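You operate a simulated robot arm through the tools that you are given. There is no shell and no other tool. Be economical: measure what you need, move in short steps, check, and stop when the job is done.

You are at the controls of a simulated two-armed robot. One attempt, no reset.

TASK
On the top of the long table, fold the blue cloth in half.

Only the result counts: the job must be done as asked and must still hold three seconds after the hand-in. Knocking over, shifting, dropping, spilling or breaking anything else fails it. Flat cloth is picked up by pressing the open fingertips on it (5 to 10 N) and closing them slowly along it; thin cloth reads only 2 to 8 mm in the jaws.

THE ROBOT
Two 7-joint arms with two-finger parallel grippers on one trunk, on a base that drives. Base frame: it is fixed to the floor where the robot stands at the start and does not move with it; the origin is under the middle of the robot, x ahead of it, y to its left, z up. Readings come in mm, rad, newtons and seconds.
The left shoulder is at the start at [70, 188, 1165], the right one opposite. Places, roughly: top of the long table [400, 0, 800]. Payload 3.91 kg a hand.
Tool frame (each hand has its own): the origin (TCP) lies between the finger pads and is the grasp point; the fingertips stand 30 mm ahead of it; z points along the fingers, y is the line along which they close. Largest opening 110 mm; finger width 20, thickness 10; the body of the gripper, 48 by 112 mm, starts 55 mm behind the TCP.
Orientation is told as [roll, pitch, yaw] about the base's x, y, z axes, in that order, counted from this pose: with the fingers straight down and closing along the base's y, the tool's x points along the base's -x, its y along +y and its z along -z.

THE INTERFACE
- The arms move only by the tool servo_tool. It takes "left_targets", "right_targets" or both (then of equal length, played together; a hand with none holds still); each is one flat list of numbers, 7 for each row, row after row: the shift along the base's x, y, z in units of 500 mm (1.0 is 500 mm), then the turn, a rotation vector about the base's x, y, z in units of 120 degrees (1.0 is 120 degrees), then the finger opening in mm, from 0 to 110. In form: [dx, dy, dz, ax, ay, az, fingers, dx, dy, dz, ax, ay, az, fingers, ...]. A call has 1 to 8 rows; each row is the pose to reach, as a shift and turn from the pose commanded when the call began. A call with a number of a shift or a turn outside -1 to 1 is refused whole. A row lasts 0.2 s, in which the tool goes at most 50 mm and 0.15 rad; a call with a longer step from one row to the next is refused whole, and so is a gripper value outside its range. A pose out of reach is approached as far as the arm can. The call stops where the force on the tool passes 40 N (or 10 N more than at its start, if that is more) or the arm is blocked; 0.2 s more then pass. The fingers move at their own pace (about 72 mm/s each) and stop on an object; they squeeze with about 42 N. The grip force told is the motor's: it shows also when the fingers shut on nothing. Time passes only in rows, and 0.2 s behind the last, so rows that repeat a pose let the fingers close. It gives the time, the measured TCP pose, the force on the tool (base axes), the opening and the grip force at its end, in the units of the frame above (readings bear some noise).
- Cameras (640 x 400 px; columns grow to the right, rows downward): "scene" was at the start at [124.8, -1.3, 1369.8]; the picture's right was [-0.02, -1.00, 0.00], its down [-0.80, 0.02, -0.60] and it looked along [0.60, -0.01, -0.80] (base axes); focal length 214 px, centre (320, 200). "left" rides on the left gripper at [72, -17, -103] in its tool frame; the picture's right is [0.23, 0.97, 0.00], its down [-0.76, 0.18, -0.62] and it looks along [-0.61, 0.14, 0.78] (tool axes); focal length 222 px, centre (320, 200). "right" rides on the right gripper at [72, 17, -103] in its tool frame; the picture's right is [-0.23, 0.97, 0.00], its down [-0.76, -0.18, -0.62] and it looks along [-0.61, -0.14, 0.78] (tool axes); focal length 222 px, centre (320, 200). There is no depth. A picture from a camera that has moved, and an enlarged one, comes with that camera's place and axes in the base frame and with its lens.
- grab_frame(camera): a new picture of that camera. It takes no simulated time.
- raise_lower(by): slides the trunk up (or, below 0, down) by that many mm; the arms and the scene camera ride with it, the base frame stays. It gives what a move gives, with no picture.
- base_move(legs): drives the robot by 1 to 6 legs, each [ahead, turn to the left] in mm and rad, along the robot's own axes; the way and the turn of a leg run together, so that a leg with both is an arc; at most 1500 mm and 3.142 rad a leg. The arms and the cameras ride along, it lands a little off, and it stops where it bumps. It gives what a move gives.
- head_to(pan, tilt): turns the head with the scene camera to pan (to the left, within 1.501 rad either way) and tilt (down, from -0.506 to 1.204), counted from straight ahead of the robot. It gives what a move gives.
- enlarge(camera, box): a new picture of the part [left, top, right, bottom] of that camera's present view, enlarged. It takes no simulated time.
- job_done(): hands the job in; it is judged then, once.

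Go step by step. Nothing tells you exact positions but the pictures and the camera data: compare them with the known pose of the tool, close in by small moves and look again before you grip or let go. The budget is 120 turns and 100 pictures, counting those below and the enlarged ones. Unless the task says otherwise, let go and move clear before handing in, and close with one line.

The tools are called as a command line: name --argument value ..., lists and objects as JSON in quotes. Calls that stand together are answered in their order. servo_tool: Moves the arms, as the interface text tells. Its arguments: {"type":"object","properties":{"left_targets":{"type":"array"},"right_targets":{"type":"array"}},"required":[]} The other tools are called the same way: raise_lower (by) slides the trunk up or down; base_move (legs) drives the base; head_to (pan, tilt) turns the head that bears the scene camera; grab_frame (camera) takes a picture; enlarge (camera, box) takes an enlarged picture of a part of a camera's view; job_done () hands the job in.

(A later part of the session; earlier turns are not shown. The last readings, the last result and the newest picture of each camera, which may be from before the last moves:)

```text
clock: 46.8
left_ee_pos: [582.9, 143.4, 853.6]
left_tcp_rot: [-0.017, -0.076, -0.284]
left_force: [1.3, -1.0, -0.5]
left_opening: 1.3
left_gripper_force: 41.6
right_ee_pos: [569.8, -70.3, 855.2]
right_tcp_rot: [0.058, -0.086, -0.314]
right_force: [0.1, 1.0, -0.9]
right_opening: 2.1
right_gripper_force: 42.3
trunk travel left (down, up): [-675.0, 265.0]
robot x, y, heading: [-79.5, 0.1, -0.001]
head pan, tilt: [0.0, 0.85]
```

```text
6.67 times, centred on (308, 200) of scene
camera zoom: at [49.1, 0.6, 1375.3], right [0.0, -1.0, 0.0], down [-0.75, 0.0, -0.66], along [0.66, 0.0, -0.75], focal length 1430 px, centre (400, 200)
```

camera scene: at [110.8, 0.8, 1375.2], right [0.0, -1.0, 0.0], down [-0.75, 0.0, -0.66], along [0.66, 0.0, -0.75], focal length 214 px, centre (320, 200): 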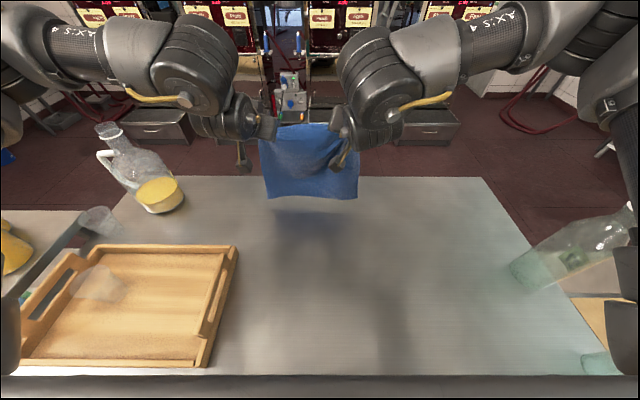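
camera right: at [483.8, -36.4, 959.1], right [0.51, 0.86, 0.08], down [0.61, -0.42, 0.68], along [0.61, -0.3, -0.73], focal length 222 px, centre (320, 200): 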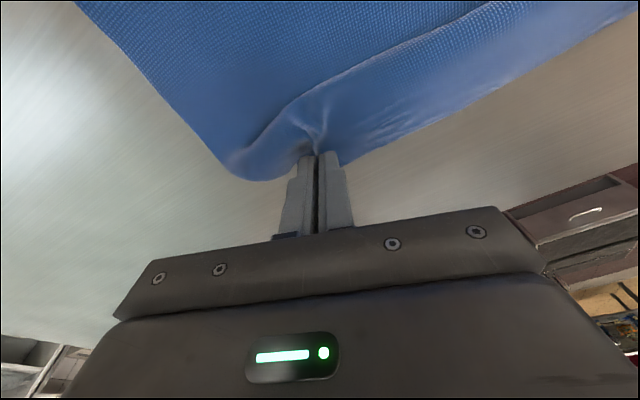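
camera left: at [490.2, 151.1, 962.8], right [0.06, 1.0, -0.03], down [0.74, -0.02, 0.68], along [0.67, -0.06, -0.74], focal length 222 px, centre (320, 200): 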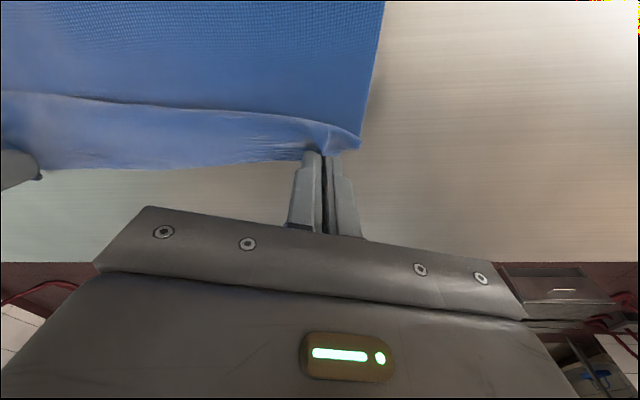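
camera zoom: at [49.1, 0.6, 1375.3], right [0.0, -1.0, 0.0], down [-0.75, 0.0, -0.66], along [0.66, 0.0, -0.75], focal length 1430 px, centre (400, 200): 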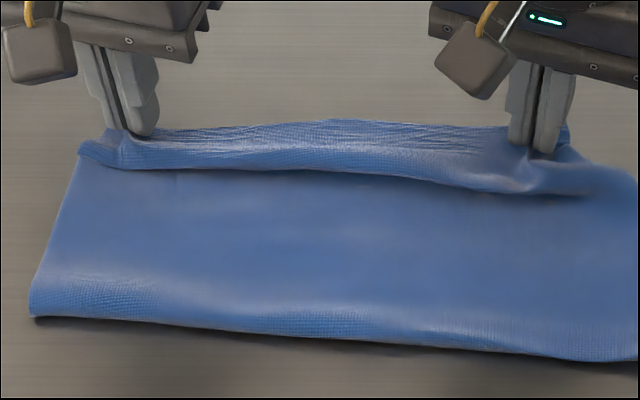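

The top layer may be a bit longer than the bottom one. I'll zoom on the two side edges to find the lower layer's corners.

enlarge --camera "scene" --box '[262, 180, 294, 200]'

enlarge --camera "scene" --box '[334, 180, 366, 200]'

grab_frame --camera "right"

grab_frame --camera "left"

```text
16.00 times, centred on (278, 190) of scene
camera zoom: at [49.1, 0.6, 1375.3], right [0.0, -1.0, 0.0], down [-0.75, 0.0, -0.66], along [0.66, 0.0, -0.75], focal length 3432 px, centre (992, 360)
```

zoom: 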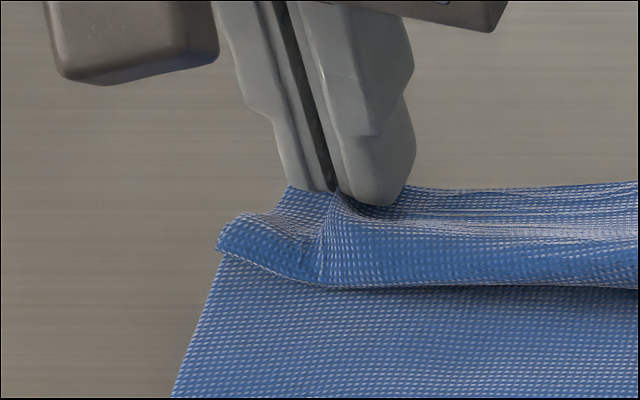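

```text
16.00 times, centred on (350, 190) of scene
camera zoom: at [49.1, 0.6, 1375.3], right [0.0, -1.0, 0.0], down [-0.75, 0.0, -0.66], along [0.66, 0.0, -0.75], focal length 3432 px, centre (-160, 360)
```

zoom: 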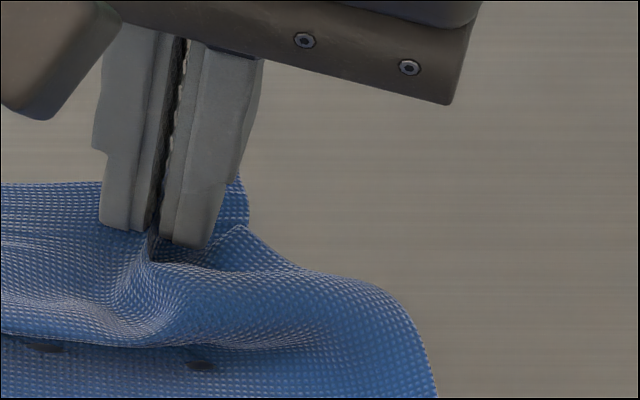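

```text
33 pictures are left
camera right: at [496.1, -36.1, 951.9], right [0.51, 0.86, 0.08], down [0.6, -0.42, 0.68], along [0.61, -0.3, -0.73], focal length 222 px, centre (320, 200)
```

right: 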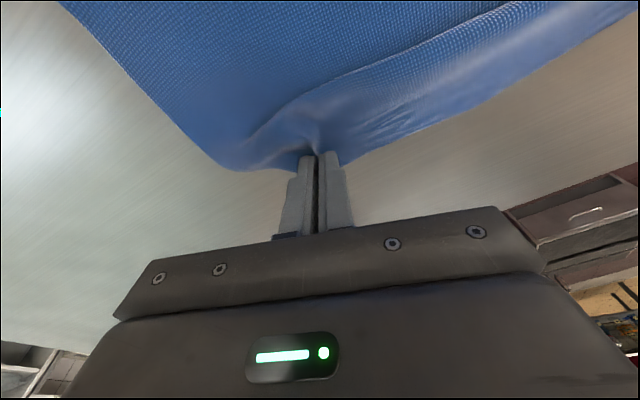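

```text
32 pictures are left
camera left: at [502.4, 151.6, 953.6], right [0.06, 1.0, -0.03], down [0.74, -0.02, 0.68], along [0.67, -0.06, -0.74], focal length 222 px, centre (320, 200)
```

left: 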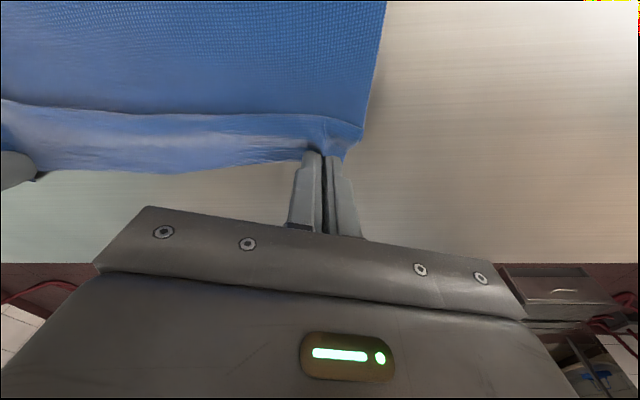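

The evidence says the lower layer is too short. I'll raise, back over the fold, and measure the lower edge with the wrist cameras looking past the fingers.

servo_tool --left_targets '[-0.02, 0, 0.05, 0, 0, 0, 0, -0.04, 0, 0.1, 0, 0, 0, 0, -0.06, 0, 0.15, 0, 0, 0, 0]' --right_targets '[-0.02, 0, 0.05, 0, 0, 0, 0, -0.04, 0, 0.1, 0, 0, 0, 0, -0.06, 0, 0.15, 0, 0, 0, 0]'

base_move --legs '[[-100, 0]]'

grab_frame --camera "left"

enlarge --camera "scene" --box '[240, 110, 400, 210]'

```text
clock: 47.6
left_ee_pos: [552.5, 144.5, 932.1]
left_tcp_rot: [-0.015, -0.077, -0.284]
left_force: [0.2, -0.9, 0.3]
left_opening: 1.5
left_gripper_force: 41.8
right_ee_pos: [536.7, -72.7, 930.2]
right_tcp_rot: [0.059, -0.089, -0.315]
right_force: [0.3, 1.4, 1.0]
right_opening: 2.0
right_gripper_force: 41.4
trunk travel left (down, up): [-675.0, 265.0]
robot x, y, heading: [-78.5, -2.2, 0.002]
head pan, tilt: [0.0, 0.85]
```

```text
clock: 48.7
left_ee_pos: [457.8, 144.6, 928.9]
left_tcp_rot: [-0.017, -0.071, -0.282]
left_force: [-0.1, -2.3, -0.8]
left_opening: 1.8
left_gripper_force: 41.5
right_ee_pos: [444.9, -71.0, 927.1]
right_tcp_rot: [0.057, -0.086, -0.314]
right_force: [-0.8, 2.5, 0.0]
right_opening: 1.8
right_gripper_force: 41.9
trunk travel left (down, up): [-675.0, 265.0]
robot x, y, heading: [-177.4, 0.7, -0.004]
head pan, tilt: [0.0, 0.85]
```

```text
31 pictures are left
camera left: at [378.8, 152.6, 1027.9], right [0.05, 1.0, -0.03], down [0.74, -0.02, 0.67], along [0.67, -0.06, -0.74], focal length 222 px, centre (320, 200)
```

left: 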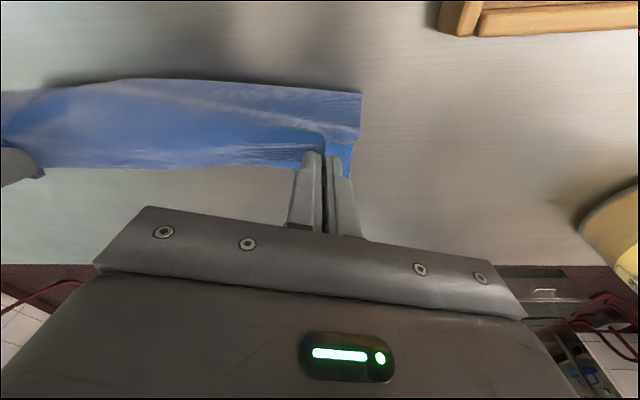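

```text
4.00 times, centred on (320, 160) of scene
camera zoom: at [-40.0, 0.8, 1374.9], right [0.0, -1.0, 0.0], down [-0.76, 0.0, -0.65], along [0.65, 0.0, -0.76], focal length 858 px, centre (320, 360)
```

zoom: 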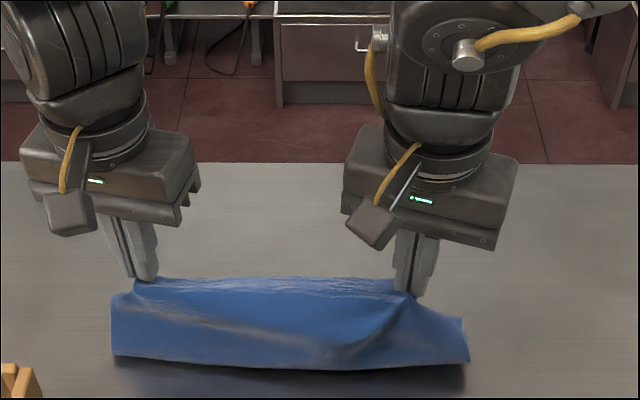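

The lower layer measures only about 100 mm, with its edge at x≈533, so the fold line should be near x≈400. I'll roll the bulge further back.

base_move --legs '[[-35, 0]]'

enlarge --camera "scene" --box '[240, 110, 400, 210]'

grab_frame --camera "left"

grab_frame --camera "right"

```text
clock: 49.6
left_ee_pos: [418.4, 144.6, 931.9]
left_tcp_rot: [-0.015, -0.077, -0.283]
left_force: [0.7, -1.9, 0.4]
left_opening: 1.4
left_gripper_force: 41.8
right_ee_pos: [405.2, -71.3, 927.8]
right_tcp_rot: [0.057, -0.09, -0.315]
right_force: [-0.5, 2.5, 0.5]
right_opening: 1.7
right_gripper_force: 41.9
trunk travel left (down, up): [-675.0, 265.0]
robot x, y, heading: [-212.0, -0.4, 0.004]
head pan, tilt: [0.0, 0.85]
```

```text
4.00 times, centred on (320, 160) of scene
camera zoom: at [-81.9, 0.4, 1374.9], right [0.0, -1.0, 0.0], down [-0.75, 0.0, -0.66], along [0.66, 0.0, -0.75], focal length 858 px, centre (320, 360)
```

zoom: 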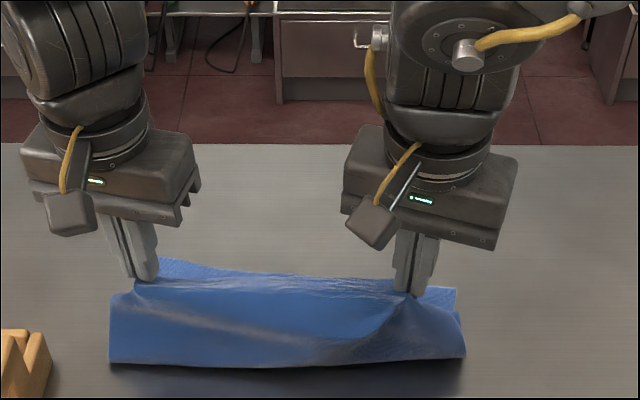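

```text
28 pictures are left
camera left: at [338.8, 151.7, 1029.8], right [0.06, 1.0, -0.03], down [0.74, -0.02, 0.68], along [0.67, -0.06, -0.74], focal length 222 px, centre (320, 200)
```

left: 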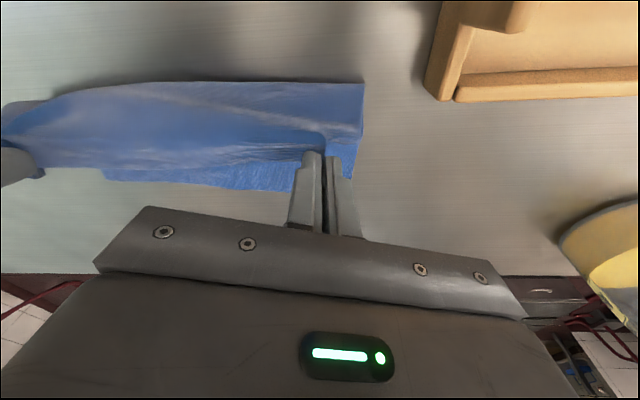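

```text
27 pictures are left
camera right: at [331.5, -36.8, 1025.6], right [0.51, 0.86, 0.08], down [0.6, -0.42, 0.68], along [0.61, -0.3, -0.73], focal length 222 px, centre (320, 200)
```

right: 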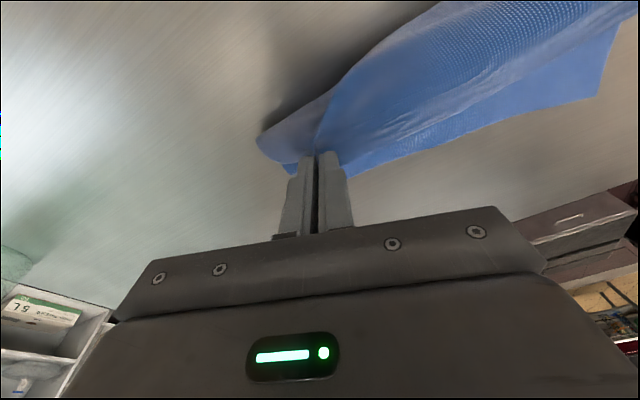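

The lower edge is visible now: left corner (540,174), right corner (494,-127). So the lower layer is about 134 mm on the left but only 88 mm on the right. I'll roll the right side back further.

servo_tool --left_targets '[0, 0, 0, 0, 0, 0, 0, 0, 0, 0, 0, 0, 0, 0, 0, -0.004, 0, 0, 0, 0, 0, 0, -0.004, 0, 0, 0, 0, 0]' --right_targets '[-0.03, 0.002, 0, 0, 0, 0, 0, -0.06, 0.006, 0, 0, 0, 0, 0, -0.09, 0.012, -0.01, 0, 0, 0, 0, -0.1, 0.014, -0.03, 0, 0, 0, 0]'

enlarge --camera "scene" --box '[240, 110, 400, 210]'

```text
clock: 50.6
left_ee_pos: [417.7, 141.7, 931.9]
left_tcp_rot: [-0.016, -0.078, -0.281]
left_force: [-0.4, 0.6, -0.5]
left_opening: 1.9
left_gripper_force: 42.0
right_ee_pos: [353.1, -64.4, 915.1]
right_tcp_rot: [0.058, -0.093, -0.312]
right_force: [-0.1, 1.2, -0.2]
right_opening: 1.8
right_gripper_force: 42.4
trunk travel left (down, up): [-675.0, 265.0]
robot x, y, heading: [-213.0, -0.8, 0.003]
head pan, tilt: [0.0, 0.85]
```

```text
4.00 times, centred on (320, 160) of scene
camera zoom: at [-83.4, 0.4, 1375.2], right [0.0, -1.0, 0.0], down [-0.75, 0.0, -0.66], along [0.66, 0.0, -0.75], focal length 858 px, centre (320, 360)
```

zoom: 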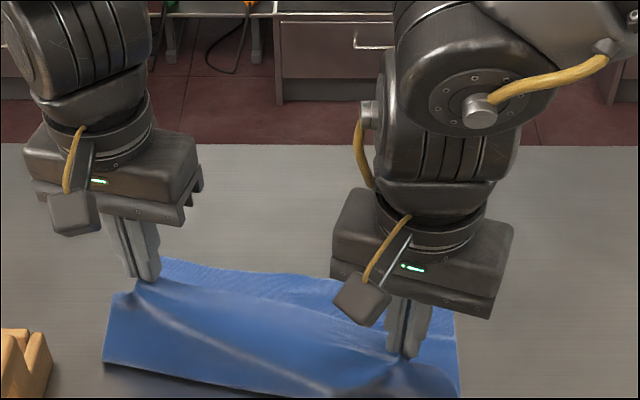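

I'll take a wider crop to see the right end of the fold.

enlarge --camera "scene" --box '[240, 130, 400, 230]'

grab_frame --camera "right"

```text
4.00 times, centred on (320, 180) of scene
camera zoom: at [-83.4, 0.4, 1375.2], right [0.0, -1.0, 0.0], down [-0.75, 0.0, -0.66], along [0.66, 0.0, -0.75], focal length 858 px, centre (320, 280)
```

zoom: 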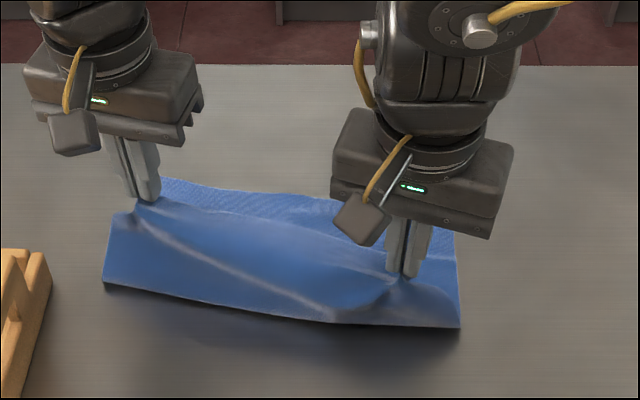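

```text
24 pictures are left
camera right: at [279.8, -29.0, 1011.3], right [0.51, 0.86, 0.08], down [0.6, -0.42, 0.68], along [0.61, -0.3, -0.73], focal length 222 px, centre (320, 200)
```

right: 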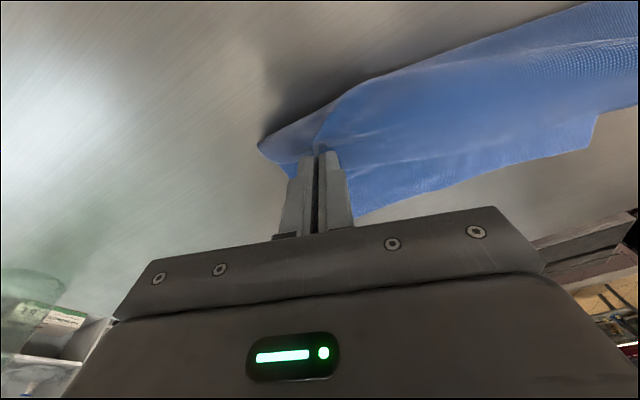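

The fold line is now parallel to the lower edge with both sides about 133 mm, which is what I want. Now forward again to targets of about left (517,137) and right (482,-74), staying low on the arc.

servo_tool --left_targets '[0, 0, 0, 0, 0, 0, 0, 0, 0, 0, 0, 0, 0, 0]' --right_targets '[0.03, -0.006, 0.015, 0, 0, 0, 0, 0.06, -0.012, 0.03, 0, 0, 0, 0]'

base_move --legs '[[55, 0]]'

servo_tool --left_targets '[0, 0, -0.03, 0, 0, 0, 0, 0.01, -0.005, -0.06, 0, 0, 0, 0]' --right_targets '[0, 0, -0.03, 0, 0, 0, 0, 0.01, -0.005, -0.06, 0, 0, 0, 0]'

enlarge --camera "scene" --box '[240, 130, 400, 230]'

```text
clock: 51.2
left_ee_pos: [416.8, 142.3, 932.2]
left_tcp_rot: [-0.015, -0.079, -0.284]
left_force: [-0.1, -1.1, -1.2]
left_opening: 1.9
left_gripper_force: 42.0
right_ee_pos: [383.9, -70.1, 930.4]
right_tcp_rot: [0.06, -0.092, -0.313]
right_force: [-0.3, 1.9, 0.0]
right_opening: 1.9
right_gripper_force: 42.4
trunk travel left (down, up): [-675.0, 265.0]
robot x, y, heading: [-213.0, 1.3, 0.003]
head pan, tilt: [0.0, 0.85]
```

```text
clock: 52.1
left_ee_pos: [461.9, 142.3, 939.2]
left_tcp_rot: [-0.012, -0.088, -0.284]
left_force: [0.1, -1.6, -0.3]
left_opening: 1.8
left_gripper_force: 41.5
right_ee_pos: [427.8, -70.6, 937.5]
right_tcp_rot: [0.063, -0.1, -0.313]
right_force: [-1.2, 1.2, -0.8]
right_opening: 2.1
right_gripper_force: 42.2
trunk travel left (down, up): [-675.0, 265.0]
robot x, y, heading: [-161.3, -1.3, 0.001]
head pan, tilt: [0.0, 0.85]
```

```text
clock: 52.7
left_ee_pos: [469.7, 140.2, 908.3]
left_tcp_rot: [-0.013, -0.086, -0.285]
left_force: [-0.7, -0.2, -0.2]
left_opening: 1.7
left_gripper_force: 41.6
right_ee_pos: [433.6, -73.3, 905.7]
right_tcp_rot: [0.062, -0.1, -0.312]
right_force: [-0.5, 0.9, 0.3]
right_opening: 1.8
right_gripper_force: 42.2
trunk travel left (down, up): [-675.0, 265.0]
robot x, y, heading: [-157.0, -0.0, 0.004]
head pan, tilt: [0.0, 0.85]
```

```text
4.00 times, centred on (320, 180) of scene
camera zoom: at [-32.2, 0.2, 1375.6], right [0.0, -1.0, 0.0], down [-0.75, 0.0, -0.66], along [0.66, 0.0, -0.75], focal length 858 px, centre (320, 280)
```

zoom: 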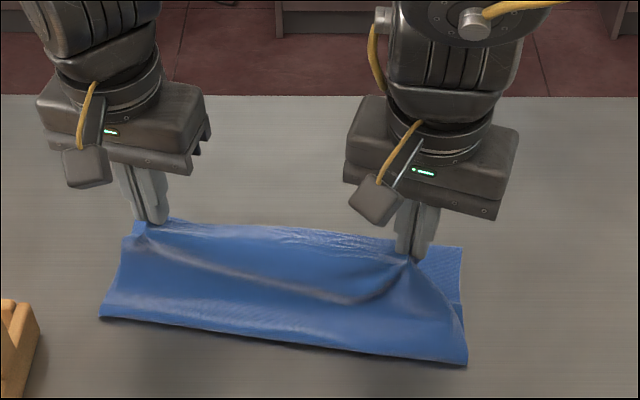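

The lower layer stays put at (537,174) and (496,-127). I'll continue forward and down to the final alignment.

base_move --legs '[[35, 0]]'

servo_tool --left_targets '[0, -0.003, -0.03, 0, 0, 0, 0, 0.004, -0.004, -0.06, 0, 0, 0, 0]' --right_targets '[0.01, -0.002, -0.03, 0, 0, 0, 0, 0.02, -0.004, -0.06, 0, 0, 0, 0]'

enlarge --camera "scene" --box '[240, 130, 400, 230]'

```text
clock: 53.6
left_ee_pos: [497.4, 139.6, 914.8]
left_tcp_rot: [-0.01, -0.096, -0.285]
left_force: [-0.7, -0.4, 0.0]
left_opening: 1.7
left_gripper_force: 41.8
right_ee_pos: [462.1, -72.6, 910.6]
right_tcp_rot: [0.065, -0.106, -0.31]
right_force: [-0.5, 0.7, 1.3]
right_opening: 1.8
right_gripper_force: 41.5
trunk travel left (down, up): [-675.0, 265.0]
robot x, y, heading: [-124.6, 1.2, -0.001]
head pan, tilt: [0.0, 0.85]
```

```text
clock: 54.2
left_ee_pos: [502.9, 137.2, 881.8]
left_tcp_rot: [-0.012, -0.09, -0.285]
left_force: [-0.5, 0.6, 1.0]
left_opening: 1.7
left_gripper_force: 41.3
right_ee_pos: [477.7, -73.7, 877.6]
right_tcp_rot: [0.064, -0.103, -0.311]
right_force: [-0.2, -0.4, -0.2]
right_opening: 2.0
right_gripper_force: 42.0
trunk travel left (down, up): [-675.0, 265.0]
robot x, y, heading: [-123.8, 1.2, 0.002]
head pan, tilt: [0.0, 0.85]
```

```text
4.00 times, centred on (320, 180) of scene
camera zoom: at [2.1, 0.7, 1375.6], right [0.0, -1.0, 0.0], down [-0.75, 0.0, -0.66], along [0.66, 0.0, -0.75], focal length 858 px, centre (320, 280)
```

zoom: 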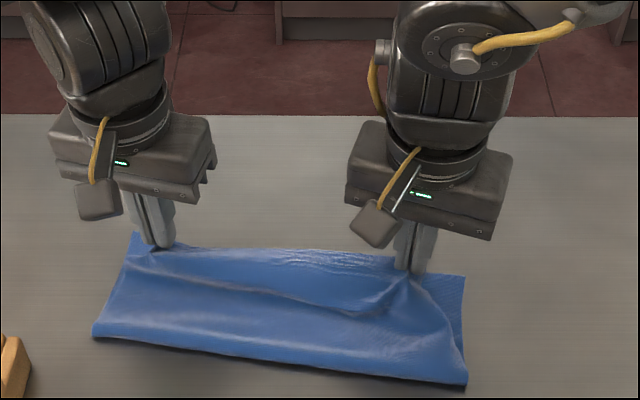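

The forward motion dragged the fold line about 15–20 mm. I'll go back once more, overshoot by that amount, then repeat.

servo_tool --left_targets '[0, 0.004, 0.05, 0, 0, 0, 0, -0.01, 0.01, 0.1, 0, 0, 0, 0]' --right_targets '[-0.01, 0.005, 0.05, 0, 0, 0, 0, -0.03, 0.01, 0.1, 0, 0, 0, 0]'

base_move --legs '[[-95, 0]]'

servo_tool --left_targets '[0, 0, 0, 0, 0, 0, 0, 0, 0, -0.01, 0, 0, 0, 0]' --right_targets '[-0.03, 0.004, -0.015, 0, 0, 0, 0, -0.05, 0.01, -0.03, 0, 0, 0, 0]'

enlarge --camera "scene" --box '[240, 130, 400, 230]'

```text
clock: 54.8
left_ee_pos: [497.4, 142.5, 932.3]
left_tcp_rot: [-0.014, -0.092, -0.286]
left_force: [0.3, 0.0, -0.6]
left_opening: 1.5
left_gripper_force: 41.3
right_ee_pos: [461.6, -70.2, 927.0]
right_tcp_rot: [0.064, -0.102, -0.309]
right_force: [-1.3, 0.8, -0.3]
right_opening: 1.8
right_gripper_force: 41.5
trunk travel left (down, up): [-675.0, 265.0]
robot x, y, heading: [-123.0, 3.7, 0.0]
head pan, tilt: [0.0, 0.85]
```

```text
clock: 55.9
left_ee_pos: [409.1, 141.5, 926.5]
left_tcp_rot: [-0.014, -0.084, -0.286]
left_force: [-0.2, -1.2, 0.4]
left_opening: 1.5
left_gripper_force: 41.8
right_ee_pos: [373.1, -70.4, 923.0]
right_tcp_rot: [0.06, -0.096, -0.312]
right_force: [-0.3, 1.6, 0.1]
right_opening: 1.5
right_gripper_force: 41.8
trunk travel left (down, up): [-675.0, 265.0]
robot x, y, heading: [-217.6, -2.5, -0.003]
head pan, tilt: [0.0, 0.85]
```

```text
clock: 56.5
left_ee_pos: [403.3, 140.3, 925.9]
left_tcp_rot: [-0.012, -0.091, -0.286]
left_force: [0.5, -0.1, -0.7]
left_opening: 1.8
left_gripper_force: 41.8
right_ee_pos: [342.9, -65.8, 911.8]
right_tcp_rot: [0.062, -0.103, -0.31]
right_force: [0.8, -0.2, 0.4]
right_opening: 2.0
right_gripper_force: 41.4
trunk travel left (down, up): [-675.0, 265.0]
robot x, y, heading: [-216.1, -1.4, -0.001]
head pan, tilt: [0.0, 0.85]
```

```text
4.00 times, centred on (320, 180) of scene
camera zoom: at [-88.5, 0.6, 1375.0], right [0.0, -1.0, 0.0], down [-0.75, 0.0, -0.66], along [0.66, 0.0, -0.75], focal length 858 px, centre (320, 280)
```

zoom: 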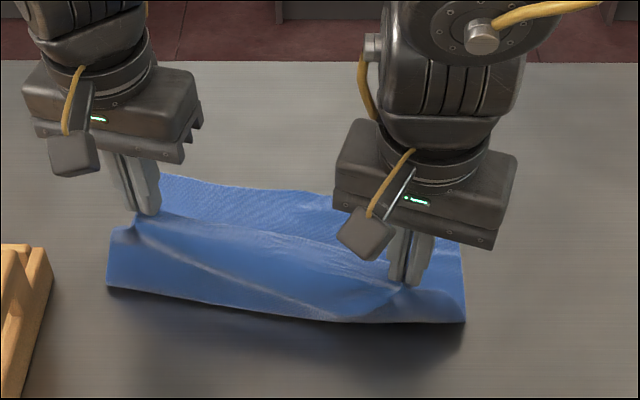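

Good overshoot (149 and 140 mm). I'll nudge the right a bit more, then advance to the final alignment.

servo_tool --left_targets '[0, 0, 0, 0, 0, 0, 0, 0, 0, 0, 0, 0, 0, 0, 0, 0, 0, 0, 0, 0, 0, 0, 0, 0, 0, 0, 0, 0]' --right_targets '[-0.02, 0.002, 0, 0, 0, 0, 0, -0.02, 0.002, 0, 0, 0, 0, 0, 0.02, -0.01, 0.01, 0, 0, 0, 0, 0.056, -0.014, 0.02, 0, 0, 0, 0]'

base_move --legs '[[70, 0]]'

servo_tool --left_targets '[0, -0.003, -0.03, 0, 0, 0, 0, 0, -0.004, -0.07, 0, 0, 0, 0]' --right_targets '[0.0, -0.002, -0.03, 0, 0, 0, 0, 0, -0.004, -0.07, 0, 0, 0, 0]'

enlarge --camera "scene" --box '[240, 130, 400, 230]'

```text
clock: 57.5
left_ee_pos: [402.3, 141.3, 926.5]
left_tcp_rot: [-0.012, -0.091, -0.287]
left_force: [0.3, -2.4, 0.2]
left_opening: 1.7
left_gripper_force: 41.7
right_ee_pos: [370.0, -72.1, 922.2]
right_tcp_rot: [0.061, -0.101, -0.31]
right_force: [-0.6, 3.3, -0.4]
right_opening: 2.0
right_gripper_force: 42.3
trunk travel left (down, up): [-675.0, 265.0]
robot x, y, heading: [-219.9, -3.3, 0.001]
head pan, tilt: [0.0, 0.85]
```

```text
clock: 58.5
left_ee_pos: [460.6, 141.8, 936.7]
left_tcp_rot: [-0.009, -0.105, -0.29]
left_force: [-0.1, -4.3, -0.5]
left_opening: 1.7
left_gripper_force: 41.7
right_ee_pos: [428.0, -73.7, 930.4]
right_tcp_rot: [0.066, -0.113, -0.311]
right_force: [0.0, 3.0, 0.1]
right_opening: 2.0
right_gripper_force: 41.9
trunk travel left (down, up): [-675.0, 265.0]
robot x, y, heading: [-150.8, 0.0, 0.003]
head pan, tilt: [0.0, 0.85]
```

```text
clock: 59.1
left_ee_pos: [465.7, 138.9, 897.4]
left_tcp_rot: [-0.011, -0.101, -0.29]
left_force: [-0.3, -2.5, 0.8]
left_opening: 1.7
left_gripper_force: 41.7
right_ee_pos: [433.1, -75.7, 893.2]
right_tcp_rot: [0.066, -0.109, -0.312]
right_force: [0.3, 2.5, 0.0]
right_opening: 2.1
right_gripper_force: 42.3
trunk travel left (down, up): [-675.0, 265.0]
robot x, y, heading: [-148.3, 2.8, 0.002]
head pan, tilt: [0.0, 0.85]
```

```text
4.00 times, centred on (320, 180) of scene
camera zoom: at [-23.1, 0.4, 1375.7], right [0.0, -1.0, 0.0], down [-0.75, 0.0, -0.66], along [0.66, 0.0, -0.75], focal length 858 px, centre (320, 280)
```

zoom: 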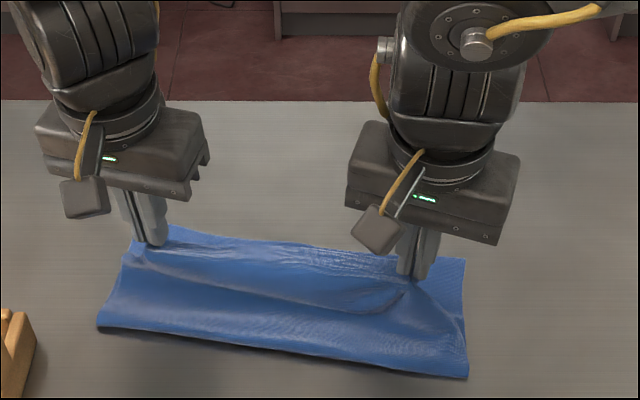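

I'll continue to the final edge alignment, at about left (516,135) and right (484,-76). Any leftover ripple can be smoothed afterwards.

base_move --legs '[[42, 0]]'

servo_tool --left_targets '[0, -0.003, -0.03, 0, 0.01, 0, 0, 0.006, -0.006, -0.06, 0, 0.03, 0, 0, 0.01, -0.006, -0.08, 0, 0.04, 0, 0]' --right_targets '[0.0, 0, -0.03, 0, 0.01, 0, 0, 0.006, 0, -0.06, 0, 0.03, 0, 0, 0.01, 0, -0.08, 0, 0.04, 0, 0]'

enlarge --camera "scene" --box '[240, 140, 400, 240]'

```text
clock: 60.0
left_ee_pos: [501.5, 138.1, 904.3]
left_tcp_rot: [-0.008, -0.109, -0.295]
left_force: [-0.7, -1.8, -0.2]
left_opening: 1.7
left_gripper_force: 41.2
right_ee_pos: [467.2, -76.3, 898.1]
right_tcp_rot: [0.07, -0.118, -0.312]
right_force: [-0.7, 1.6, 0.9]
right_opening: 1.7
right_gripper_force: 42.1
trunk travel left (down, up): [-675.0, 265.0]
robot x, y, heading: [-108.4, 0.9, -0.001]
head pan, tilt: [0.0, 0.85]
```

```text
clock: 60.8
left_ee_pos: [514.3, 134.9, 857.3]
left_tcp_rot: [-0.034, -0.02, -0.294]
left_force: [-0.3, 0.2, -0.2]
left_opening: 1.6
left_gripper_force: 41.8
right_ee_pos: [480.2, -76.6, 852.4]
right_tcp_rot: [0.04, -0.028, -0.31]
right_force: [-0.4, -0.2, 3.2]
right_opening: 1.6
right_gripper_force: 41.9
trunk travel left (down, up): [-675.0, 265.0]
robot x, y, heading: [-108.5, 1.7, -0.004]
head pan, tilt: [0.0, 0.85]
```

```text
4.00 times, centred on (320, 190) of scene
camera zoom: at [23.0, 0.1, 1375.1], right [0.0, -1.0, 0.0], down [-0.75, 0.0, -0.66], along [0.66, 0.0, -0.75], focal length 858 px, centre (320, 240)
```

zoom: 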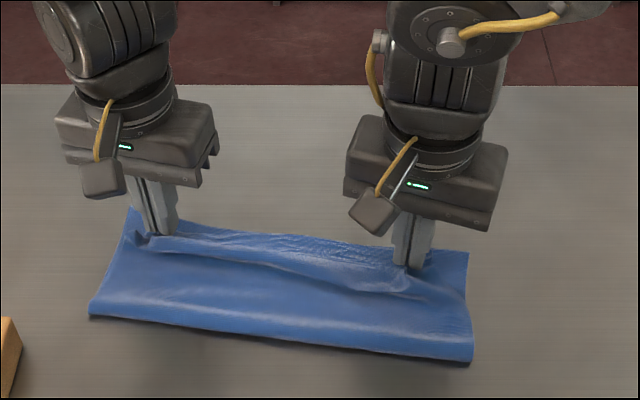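

The edges are aligned, but slack in the top leaves the fold short, because I lowered too early. I'll go back to the roll position and then come forward on a high, taut arc.

servo_tool --left_targets '[0, 0.004, 0.05, 0, 0, 0, 0, 0, 0.008, 0.1, 0, 0, 0, 0, 0, 0.012, 0.15, 0, -0.03, 0, 0]' --right_targets '[0, 0, 0.05, 0, 0, 0, 0, -0.01, 0.005, 0.1, 0, 0, 0, 0, -0.02, 0.01, 0.15, 0, -0.03, 0, 0]'

base_move --legs '[[-103, 0]]'

servo_tool --left_targets '[0, 0, -0.01, 0, 0, 0, 0, 0, 0, -0.02, 0, 0, 0, 0, 0, 0, -0.02, 0, 0, 0, 0]' --right_targets '[-0.03, 0.004, -0.015, 0, 0, 0, 0, -0.06, 0.012, -0.03, 0, 0, 0, 0, -0.07, 0.014, -0.03, 0, 0, 0, 0]'

enlarge --camera "scene" --box '[240, 130, 400, 230]'

```text
clock: 61.6
left_ee_pos: [509.5, 142.8, 934.1]
left_tcp_rot: [-0.015, -0.082, -0.292]
left_force: [0.2, 0.0, -0.4]
left_opening: 1.8
left_gripper_force: 41.9
right_ee_pos: [467.4, -70.8, 930.4]
right_tcp_rot: [0.059, -0.092, -0.309]
right_force: [0.1, 1.6, 0.8]
right_opening: 1.8
right_gripper_force: 41.7
trunk travel left (down, up): [-675.0, 265.0]
robot x, y, heading: [-108.7, -1.6, -0.003]
head pan, tilt: [0.0, 0.85]
```

```text
clock: 62.8
left_ee_pos: [411.1, 142.3, 932.3]
left_tcp_rot: [-0.017, -0.079, -0.29]
left_force: [0.5, -1.8, 0.5]
left_opening: 1.5
left_gripper_force: 42.0
right_ee_pos: [369.2, -71.1, 927.1]
right_tcp_rot: [0.059, -0.087, -0.309]
right_force: [0.3, 2.1, -0.4]
right_opening: 1.9
right_gripper_force: 41.5
trunk travel left (down, up): [-675.0, 265.0]
robot x, y, heading: [-210.1, 0.6, 0.002]
head pan, tilt: [0.0, 0.85]
```

```text
clock: 63.6
left_ee_pos: [409.1, 140.4, 923.3]
left_tcp_rot: [-0.017, -0.082, -0.291]
left_force: [-0.9, -1.9, -0.2]
left_opening: 1.5
left_gripper_force: 41.6
right_ee_pos: [332.1, -62.4, 914.0]
right_tcp_rot: [0.062, -0.092, -0.31]
right_force: [0.7, 2.1, -0.1]
right_opening: 1.9
right_gripper_force: 42.2
trunk travel left (down, up): [-675.0, 265.0]
robot x, y, heading: [-212.5, 1.9, 0.007]
head pan, tilt: [0.0, 0.85]
```

```text
4.00 times, centred on (320, 180) of scene
camera zoom: at [-80.8, 0.1, 1375.4], right [0.0, -1.0, 0.0], down [-0.75, 0.0, -0.66], along [0.66, 0.0, -0.75], focal length 858 px, centre (320, 280)
```

zoom: 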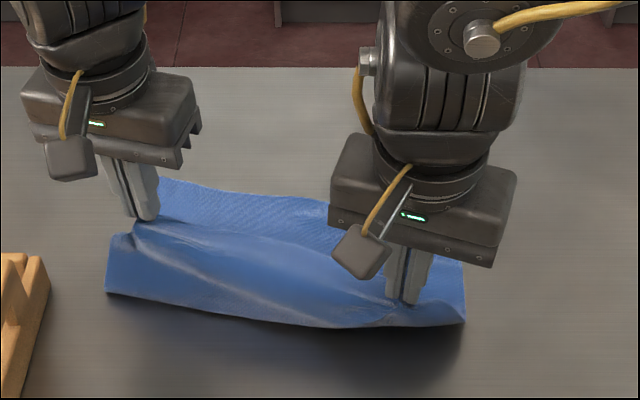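

Bottom is about 145 and 136 mm. Now forward on the high arc.

servo_tool --left_targets '[0.0, 0, 0.015, 0, 0, 0, 0, 0.0, 0, 0.03, 0, 0, 0, 0, 0.01, 0, 0.045, 0, 0, 0, 0]' --right_targets '[0.03, -0.006, 0.03, 0, 0, 0, 0, 0.06, -0.012, 0.05, 0, 0, 0, 0, 0.085, -0.018, 0.065, 0, 0, 0, 0]'

base_move --legs '[[50, 0]]'

base_move --legs '[[35, 0]]'

enlarge --camera "scene" --box '[240, 130, 400, 230]'

```text
clock: 64.4
left_ee_pos: [415.5, 142.2, 945.3]
left_tcp_rot: [-0.015, -0.083, -0.29]
left_force: [0.5, -1.8, -0.4]
left_opening: 1.8
left_gripper_force: 41.7
right_ee_pos: [376.4, -70.8, 946.1]
right_tcp_rot: [0.059, -0.09, -0.309]
right_force: [1.0, 1.5, 0.3]
right_opening: 1.7
right_gripper_force: 41.7
trunk travel left (down, up): [-675.0, 265.0]
robot x, y, heading: [-208.4, -1.9, 0.002]
head pan, tilt: [0.0, 0.85]
```

```text
clock: 65.3
left_ee_pos: [453.9, 141.6, 953.1]
left_tcp_rot: [-0.012, -0.093, -0.294]
left_force: [-1.0, -1.6, 1.4]
left_opening: 1.6
left_gripper_force: 41.3
right_ee_pos: [415.0, -71.5, 954.1]
right_tcp_rot: [0.062, -0.102, -0.308]
right_force: [-1.0, 2.8, 0.2]
right_opening: 1.9
right_gripper_force: 42.0
trunk travel left (down, up): [-675.0, 265.0]
robot x, y, heading: [-160.1, 3.8, 0.003]
head pan, tilt: [0.0, 0.85]
```

```text
clock: 66.1
left_ee_pos: [483.9, 141.7, 956.8]
left_tcp_rot: [-0.01, -0.101, -0.294]
left_force: [-0.2, -3.4, -2.0]
left_opening: 1.8
left_gripper_force: 41.6
right_ee_pos: [444.0, -70.0, 956.9]
right_tcp_rot: [0.066, -0.107, -0.304]
right_force: [0.2, 2.6, -0.7]
right_opening: 2.0
right_gripper_force: 42.2
trunk travel left (down, up): [-675.0, 265.0]
robot x, y, heading: [-127.9, -0.7, -0.001]
head pan, tilt: [0.0, 0.85]
```

```text
4.00 times, centred on (320, 180) of scene
camera zoom: at [0.6, 0.6, 1375.4], right [0.0, -1.0, 0.0], down [-0.75, 0.0, -0.66], along [0.66, 0.0, -0.75], focal length 858 px, centre (320, 280)
```

zoom: 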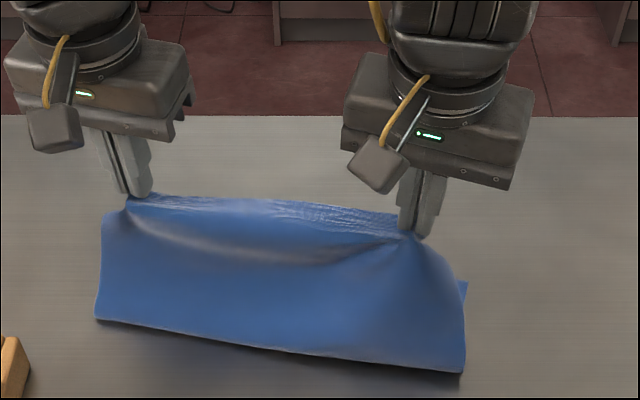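

The sheet is taut with a natural loop at the fold. Now down along the arc to the aligned position (left (514,137), right (481,-75)).

servo_tool --left_targets '[0.03, -0.002, -0.03, 0, 0.01, 0, 0, 0.05, -0.005, -0.08, 0, 0.02, 0, 0, 0.06, -0.01, -0.13, 0, 0.03, 0, 0, 0.064, -0.01, -0.17, 0, 0.04, 0, 0, 0.062, -0.01, -0.196, 0, 0.04, 0, 0]' --right_targets '[0.035, -0.004, -0.03, 0, 0.01, 0, 0, 0.06, -0.008, -0.08, 0, 0.02, 0, 0, 0.075, -0.01, -0.13, 0, 0.03, 0, 0, 0.078, -0.01, -0.17, 0, 0.04, 0, 0, 0.076, -0.01, -0.198, 0, 0.04, 0, 0]'

enlarge --camera "scene" --box '[240, 140, 400, 240]'

```text
clock: 67.3
left_ee_pos: [518.6, 138.4, 858.9]
left_tcp_rot: [-0.037, -0.016, -0.296]
left_force: [-0.8, -2.3, 0.9]
left_opening: 1.8
left_gripper_force: 41.6
right_ee_pos: [483.6, -74.5, 857.0]
right_tcp_rot: [0.041, -0.024, -0.303]
right_force: [0.5, 2.3, -0.2]
right_opening: 1.8
right_gripper_force: 42.1
trunk travel left (down, up): [-675.0, 265.0]
robot x, y, heading: [-125.5, -1.5, -0.002]
head pan, tilt: [0.0, 0.85]
```

```text
4.00 times, centred on (320, 190) of scene
camera zoom: at [3.4, 0.6, 1375.5], right [0.0, -1.0, 0.0], down [-0.75, 0.0, -0.66], along [0.66, 0.0, -0.75], focal length 858 px, centre (320, 240)
```

zoom: 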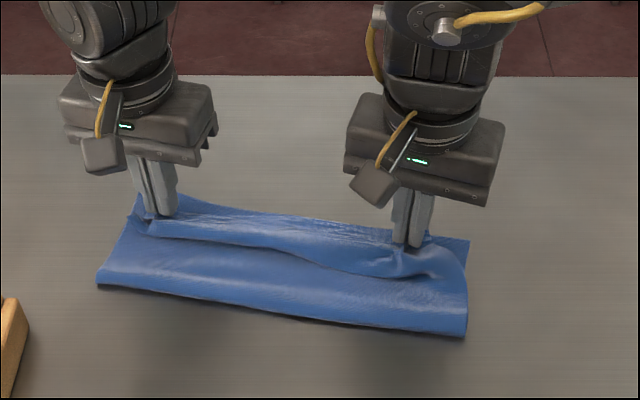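

The high arc leaves more ripple than the low one did. I'll roll back with more overshoot, come forward low, and then finish by pinning with one hand and smoothing with the other.

servo_tool --left_targets '[0, 0.002, 0.05, 0, 0, 0, 0, 0, 0.004, 0.1, 0, 0, 0, 0, 0, 0.006, 0.14, 0, -0.03, 0, 0]' --right_targets '[0, 0, 0.05, 0, 0, 0, 0, -0.01, 0.005, 0.1, 0, 0, 0, 0, -0.02, 0.006, 0.13, 0, -0.03, 0, 0]'

base_move --legs '[[-118, 0]]'

servo_tool --left_targets '[0, 0, -0.01, 0, 0, 0, 0, 0, 0, -0.03, 0, 0, 0, 0, 0, 0, -0.05, 0, 0, 0, 0, 0, 0, -0.05, 0, 0, 0, 0]' --right_targets '[-0.03, 0.004, -0.015, 0, 0, 0, 0, -0.06, 0.012, -0.03, 0, 0, 0, 0, -0.08, 0.014, -0.05, 0, 0, 0, 0, -0.04, 0, -0.05, 0, 0, 0, 0]'

enlarge --camera "scene" --box '[240, 130, 400, 230]'

```text
clock: 68.1
left_ee_pos: [517.8, 142.0, 927.6]
left_tcp_rot: [-0.019, -0.077, -0.295]
left_force: [-0.1, -2.7, -0.5]
left_opening: 1.7
left_gripper_force: 42.2
right_ee_pos: [472.7, -71.5, 922.7]
right_tcp_rot: [0.059, -0.086, -0.303]
right_force: [0.5, 3.6, 1.3]
right_opening: 1.9
right_gripper_force: 41.5
trunk travel left (down, up): [-675.0, 265.0]
robot x, y, heading: [-125.4, 0.1, 0.003]
head pan, tilt: [0.0, 0.85]
```

```text
clock: 69.4
left_ee_pos: [396.1, 139.0, 929.6]
left_tcp_rot: [-0.018, -0.076, -0.296]
left_force: [-1.6, -4.0, -0.8]
left_opening: 1.7
left_gripper_force: 42.3
right_ee_pos: [351.3, -73.2, 924.1]
right_tcp_rot: [0.061, -0.086, -0.307]
right_force: [0.3, 3.0, 0.6]
right_opening: 2.0
right_gripper_force: 41.5
trunk travel left (down, up): [-675.0, 265.0]
robot x, y, heading: [-244.7, 0.4, 0.001]
head pan, tilt: [0.0, 0.85]
```

```text
clock: 70.4
left_ee_pos: [398.5, 136.8, 902.1]
left_tcp_rot: [-0.019, -0.075, -0.296]
left_force: [-1.2, -6.3, -0.8]
left_opening: 2.0
left_gripper_force: 41.9
right_ee_pos: [333.7, -74.3, 897.2]
right_tcp_rot: [0.059, -0.083, -0.303]
right_force: [1.5, 6.1, 0.2]
right_opening: 1.8
right_gripper_force: 41.9
trunk travel left (down, up): [-675.0, 265.0]
robot x, y, heading: [-243.7, 0.1, -0.002]
head pan, tilt: [0.0, 0.85]
```

```text
4.00 times, centred on (320, 180) of scene
camera zoom: at [-115.0, -0.4, 1375.1], right [0.0, -1.0, 0.0], down [-0.75, 0.0, -0.66], along [0.66, 0.0, -0.75], focal length 858 px, centre (320, 280)
```

zoom: 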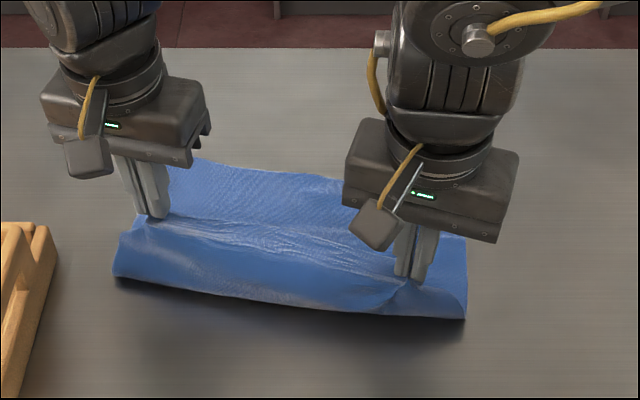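

Overshoot is 161 and 148 mm with the hands low. Now forward at low height.

servo_tool --left_targets '[0, 0, 0, 0, 0, 0, 0, 0, 0, 0, 0, 0, 0, 0]' --right_targets '[0.03, 0, 0, 0, 0, 0, 0, 0.06, 0, 0, 0, 0, 0, 0]'

base_move --legs '[[85, 0]]'

enlarge --camera "scene" --box '[240, 130, 400, 230]'

```text
clock: 71.0
left_ee_pos: [399.1, 138.9, 901.4]
left_tcp_rot: [-0.02, -0.076, -0.297]
left_force: [-0.2, -3.2, -0.4]
left_opening: 1.6
left_gripper_force: 41.5
right_ee_pos: [363.3, -74.4, 896.3]
right_tcp_rot: [0.058, -0.085, -0.304]
right_force: [0.2, 3.1, 0.3]
right_opening: 1.9
right_gripper_force: 41.7
trunk travel left (down, up): [-675.0, 265.0]
robot x, y, heading: [-241.5, -3.7, -0.006]
head pan, tilt: [0.0, 0.85]
```

```text
clock: 72.1
left_ee_pos: [473.0, 138.9, 910.3]
left_tcp_rot: [-0.013, -0.089, -0.298]
left_force: [0.6, -1.7, 0.5]
left_opening: 1.6
left_gripper_force: 41.9
right_ee_pos: [436.8, -72.7, 905.1]
right_tcp_rot: [0.062, -0.096, -0.307]
right_force: [0.5, 1.5, 0.3]
right_opening: 1.8
right_gripper_force: 42.0
trunk travel left (down, up): [-675.0, 265.0]
robot x, y, heading: [-162.6, -1.9, -0.004]
head pan, tilt: [0.0, 0.85]
```

```text
4.00 times, centred on (320, 180) of scene
camera zoom: at [-42.6, 0.4, 1376.3], right [0.0, -1.0, 0.0], down [-0.75, 0.0, -0.67], along [0.67, 0.0, -0.75], focal length 858 px, centre (320, 280)
```

zoom: 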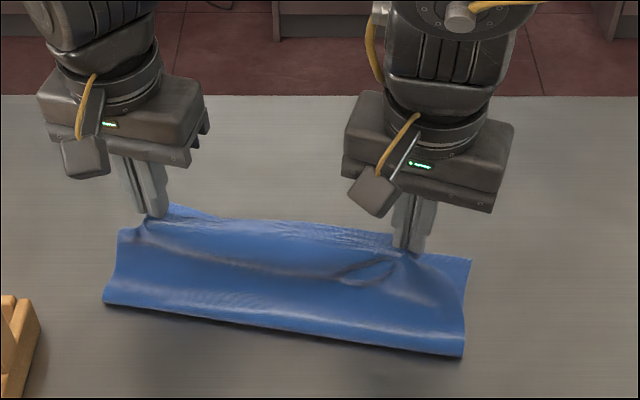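

The fold loop drags back elastically, so I'll accept that, set the edge down aligned at about left (521,131) and right (472,-77), and smooth afterwards.

servo_tool --left_targets '[0.04, -0.005, -0.02, 0, 0.01, 0, 0, 0.075, -0.01, -0.05, 0, 0.02, 0, 0, 0.092, -0.015, -0.09, 0, 0.03, 0, 0, 0.092, -0.016, -0.1, 0, 0.04, 0, 0]' --right_targets '[0.03, -0.002, -0.02, 0, 0.01, 0, 0, 0.055, -0.006, -0.05, 0, 0.02, 0, 0, 0.068, -0.008, -0.08, 0, 0.03, 0, 0, 0.068, -0.008, -0.09, 0, 0.04, 0, 0]'

enlarge --camera "scene" --box '[240, 140, 400, 240]'

```text
clock: 73.1
left_ee_pos: [526.0, 132.4, 854.2]
left_tcp_rot: [-0.042, -0.003, -0.297]
left_force: [1.4, -0.7, -0.4]
left_opening: 1.5
left_gripper_force: 41.9
right_ee_pos: [476.8, -75.0, 854.8]
right_tcp_rot: [0.032, -0.009, -0.304]
right_force: [0.8, 1.0, 0.0]
right_opening: 2.0
right_gripper_force: 42.0
trunk travel left (down, up): [-675.0, 265.0]
robot x, y, heading: [-163.0, -2.8, -0.003]
head pan, tilt: [0.0, 0.85]
```

```text
4.00 times, centred on (320, 190) of scene
camera zoom: at [-32.3, 2.2, 1375.3], right [0.0, -1.0, 0.0], down [-0.75, 0.0, -0.66], along [0.66, 0.0, -0.75], focal length 858 px, centre (320, 240)
```

zoom: 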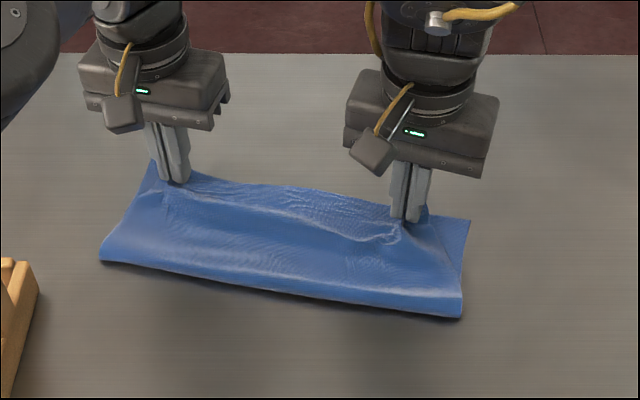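

This is the flattest yet, with the ripple mostly gone and the edges aligned. I'll release gently and lift.

servo_tool --left_targets '[0, 0, 0, 0, 0, 0, 8, 0, 0, 0, 0, 0, 0, 18, 0, 0, 0, 0, 0, 0, 26, 0, 0, 0.02, 0, 0, 0, 30, 0, 0, 0.08, 0, 0, 0, 30, 0, 0, 0.16, 0, 0, 0, 30, 0, 0, 0.24, 0, 0, 0, 30]' --right_targets '[0, 0, 0, 0, 0, 0, 8, 0, 0, 0, 0, 0, 0, 18, 0, 0, 0, 0, 0, 0, 26, 0, 0, 0.02, 0, 0, 0, 30, 0, 0, 0.08, 0, 0, 0, 30, 0, 0, 0.16, 0, 0, 0, 30, 0, 0, 0.24, 0, 0, 0, 30]'

enlarge --camera "scene" --box '[240, 140, 400, 240]'

```text
clock: 74.7
left_ee_pos: [523.7, 131.0, 975.9]
left_tcp_rot: [-0.04, -0.002, -0.3]
left_force: [0.5, -1.4, 1.3]
left_opening: 30.0
left_gripper_force: 0.1
right_ee_pos: [474.6, -77.5, 978.1]
right_tcp_rot: [0.035, -0.01, -0.304]
right_force: [-0.7, 0.3, -0.1]
right_opening: 29.9
right_gripper_force: 0.1
trunk travel left (down, up): [-675.0, 265.0]
robot x, y, heading: [-163.2, -0.3, -0.004]
head pan, tilt: [0.0, 0.85]
```

```text
4.00 times, centred on (320, 190) of scene
camera zoom: at [-34.8, -0.1, 1375.4], right [0.0, -1.0, 0.0], down [-0.75, 0.0, -0.66], along [0.66, 0.0, -0.75], focal length 858 px, centre (320, 240)
```

zoom: 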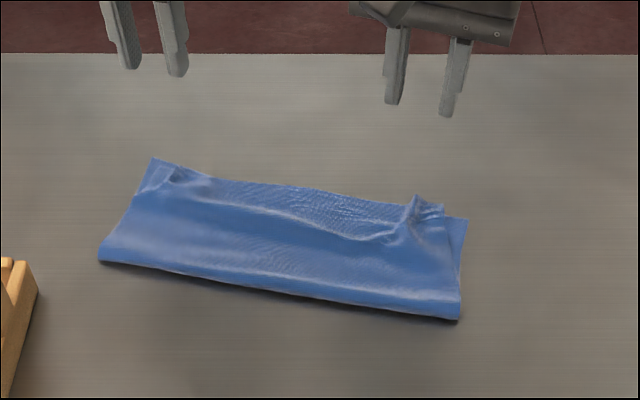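

It released cleanly. I'll zoom in to check how the edges line up.

enlarge --camera "scene" --box '[262, 172, 362, 234]'

```text
6.40 times, centred on (312, 203) of scene
camera zoom: at [-34.8, -0.1, 1375.4], right [0.0, -1.0, 0.0], down [-0.75, 0.0, -0.66], along [0.66, 0.0, -0.75], focal length 1373 px, centre (371, 181)
```

zoom: 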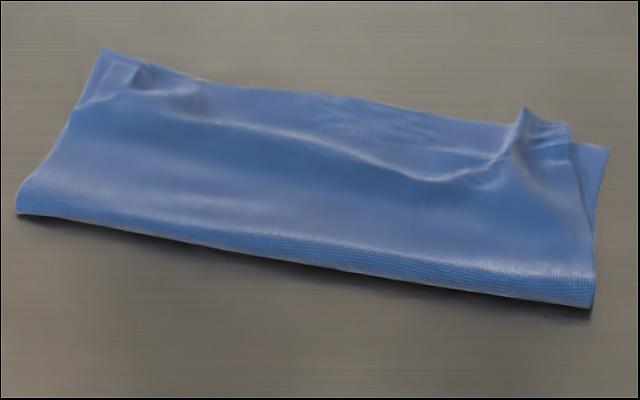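

Very close: the right top corner sits about 20 mm inside because of the pinch bunching. I'll spread the bunches by straddling each ridge, pressing lightly and opening the fingers.

servo_tool --left_targets '[0.002, 0.002, -0.08, 0, 0, 0, 18, 0.004, 0.003, -0.16, 0, 0, 0, 18, 0.004, 0.003, -0.225, 0, 0, 0, 18, 0.004, 0.003, -0.243, 0, 0, 0, 18, 0.004, 0.003, -0.25, 0, 0, 0, 18]' --right_targets '[0.002, 0.002, -0.08, 0, 0, 0, 18, 0.004, 0.005, -0.16, 0, 0, 0, 18, 0.004, 0.005, -0.225, 0, 0, 0, 18, 0.004, 0.005, -0.243, 0, 0, 0, 18, 0.004, 0.005, -0.252, 0, 0, 0, 18]'

```text
clock: 75.9
left_ee_pos: [525.9, 132.3, 852.3]
left_tcp_rot: [-0.042, -0.006, -0.297]
left_force: [1.4, -0.1, 11.5]
left_opening: 17.9
left_gripper_force: 0.4
right_ee_pos: [479.1, -75.1, 851.6]
right_tcp_rot: [0.036, -0.012, -0.304]
right_force: [-0.1, 0.0, 5.1]
right_opening: 17.8
right_gripper_force: 0.1
trunk travel left (down, up): [-675.0, 265.0]
robot x, y, heading: [-161.1, 3.3, -0.004]
head pan, tilt: [0.0, 0.85]
```

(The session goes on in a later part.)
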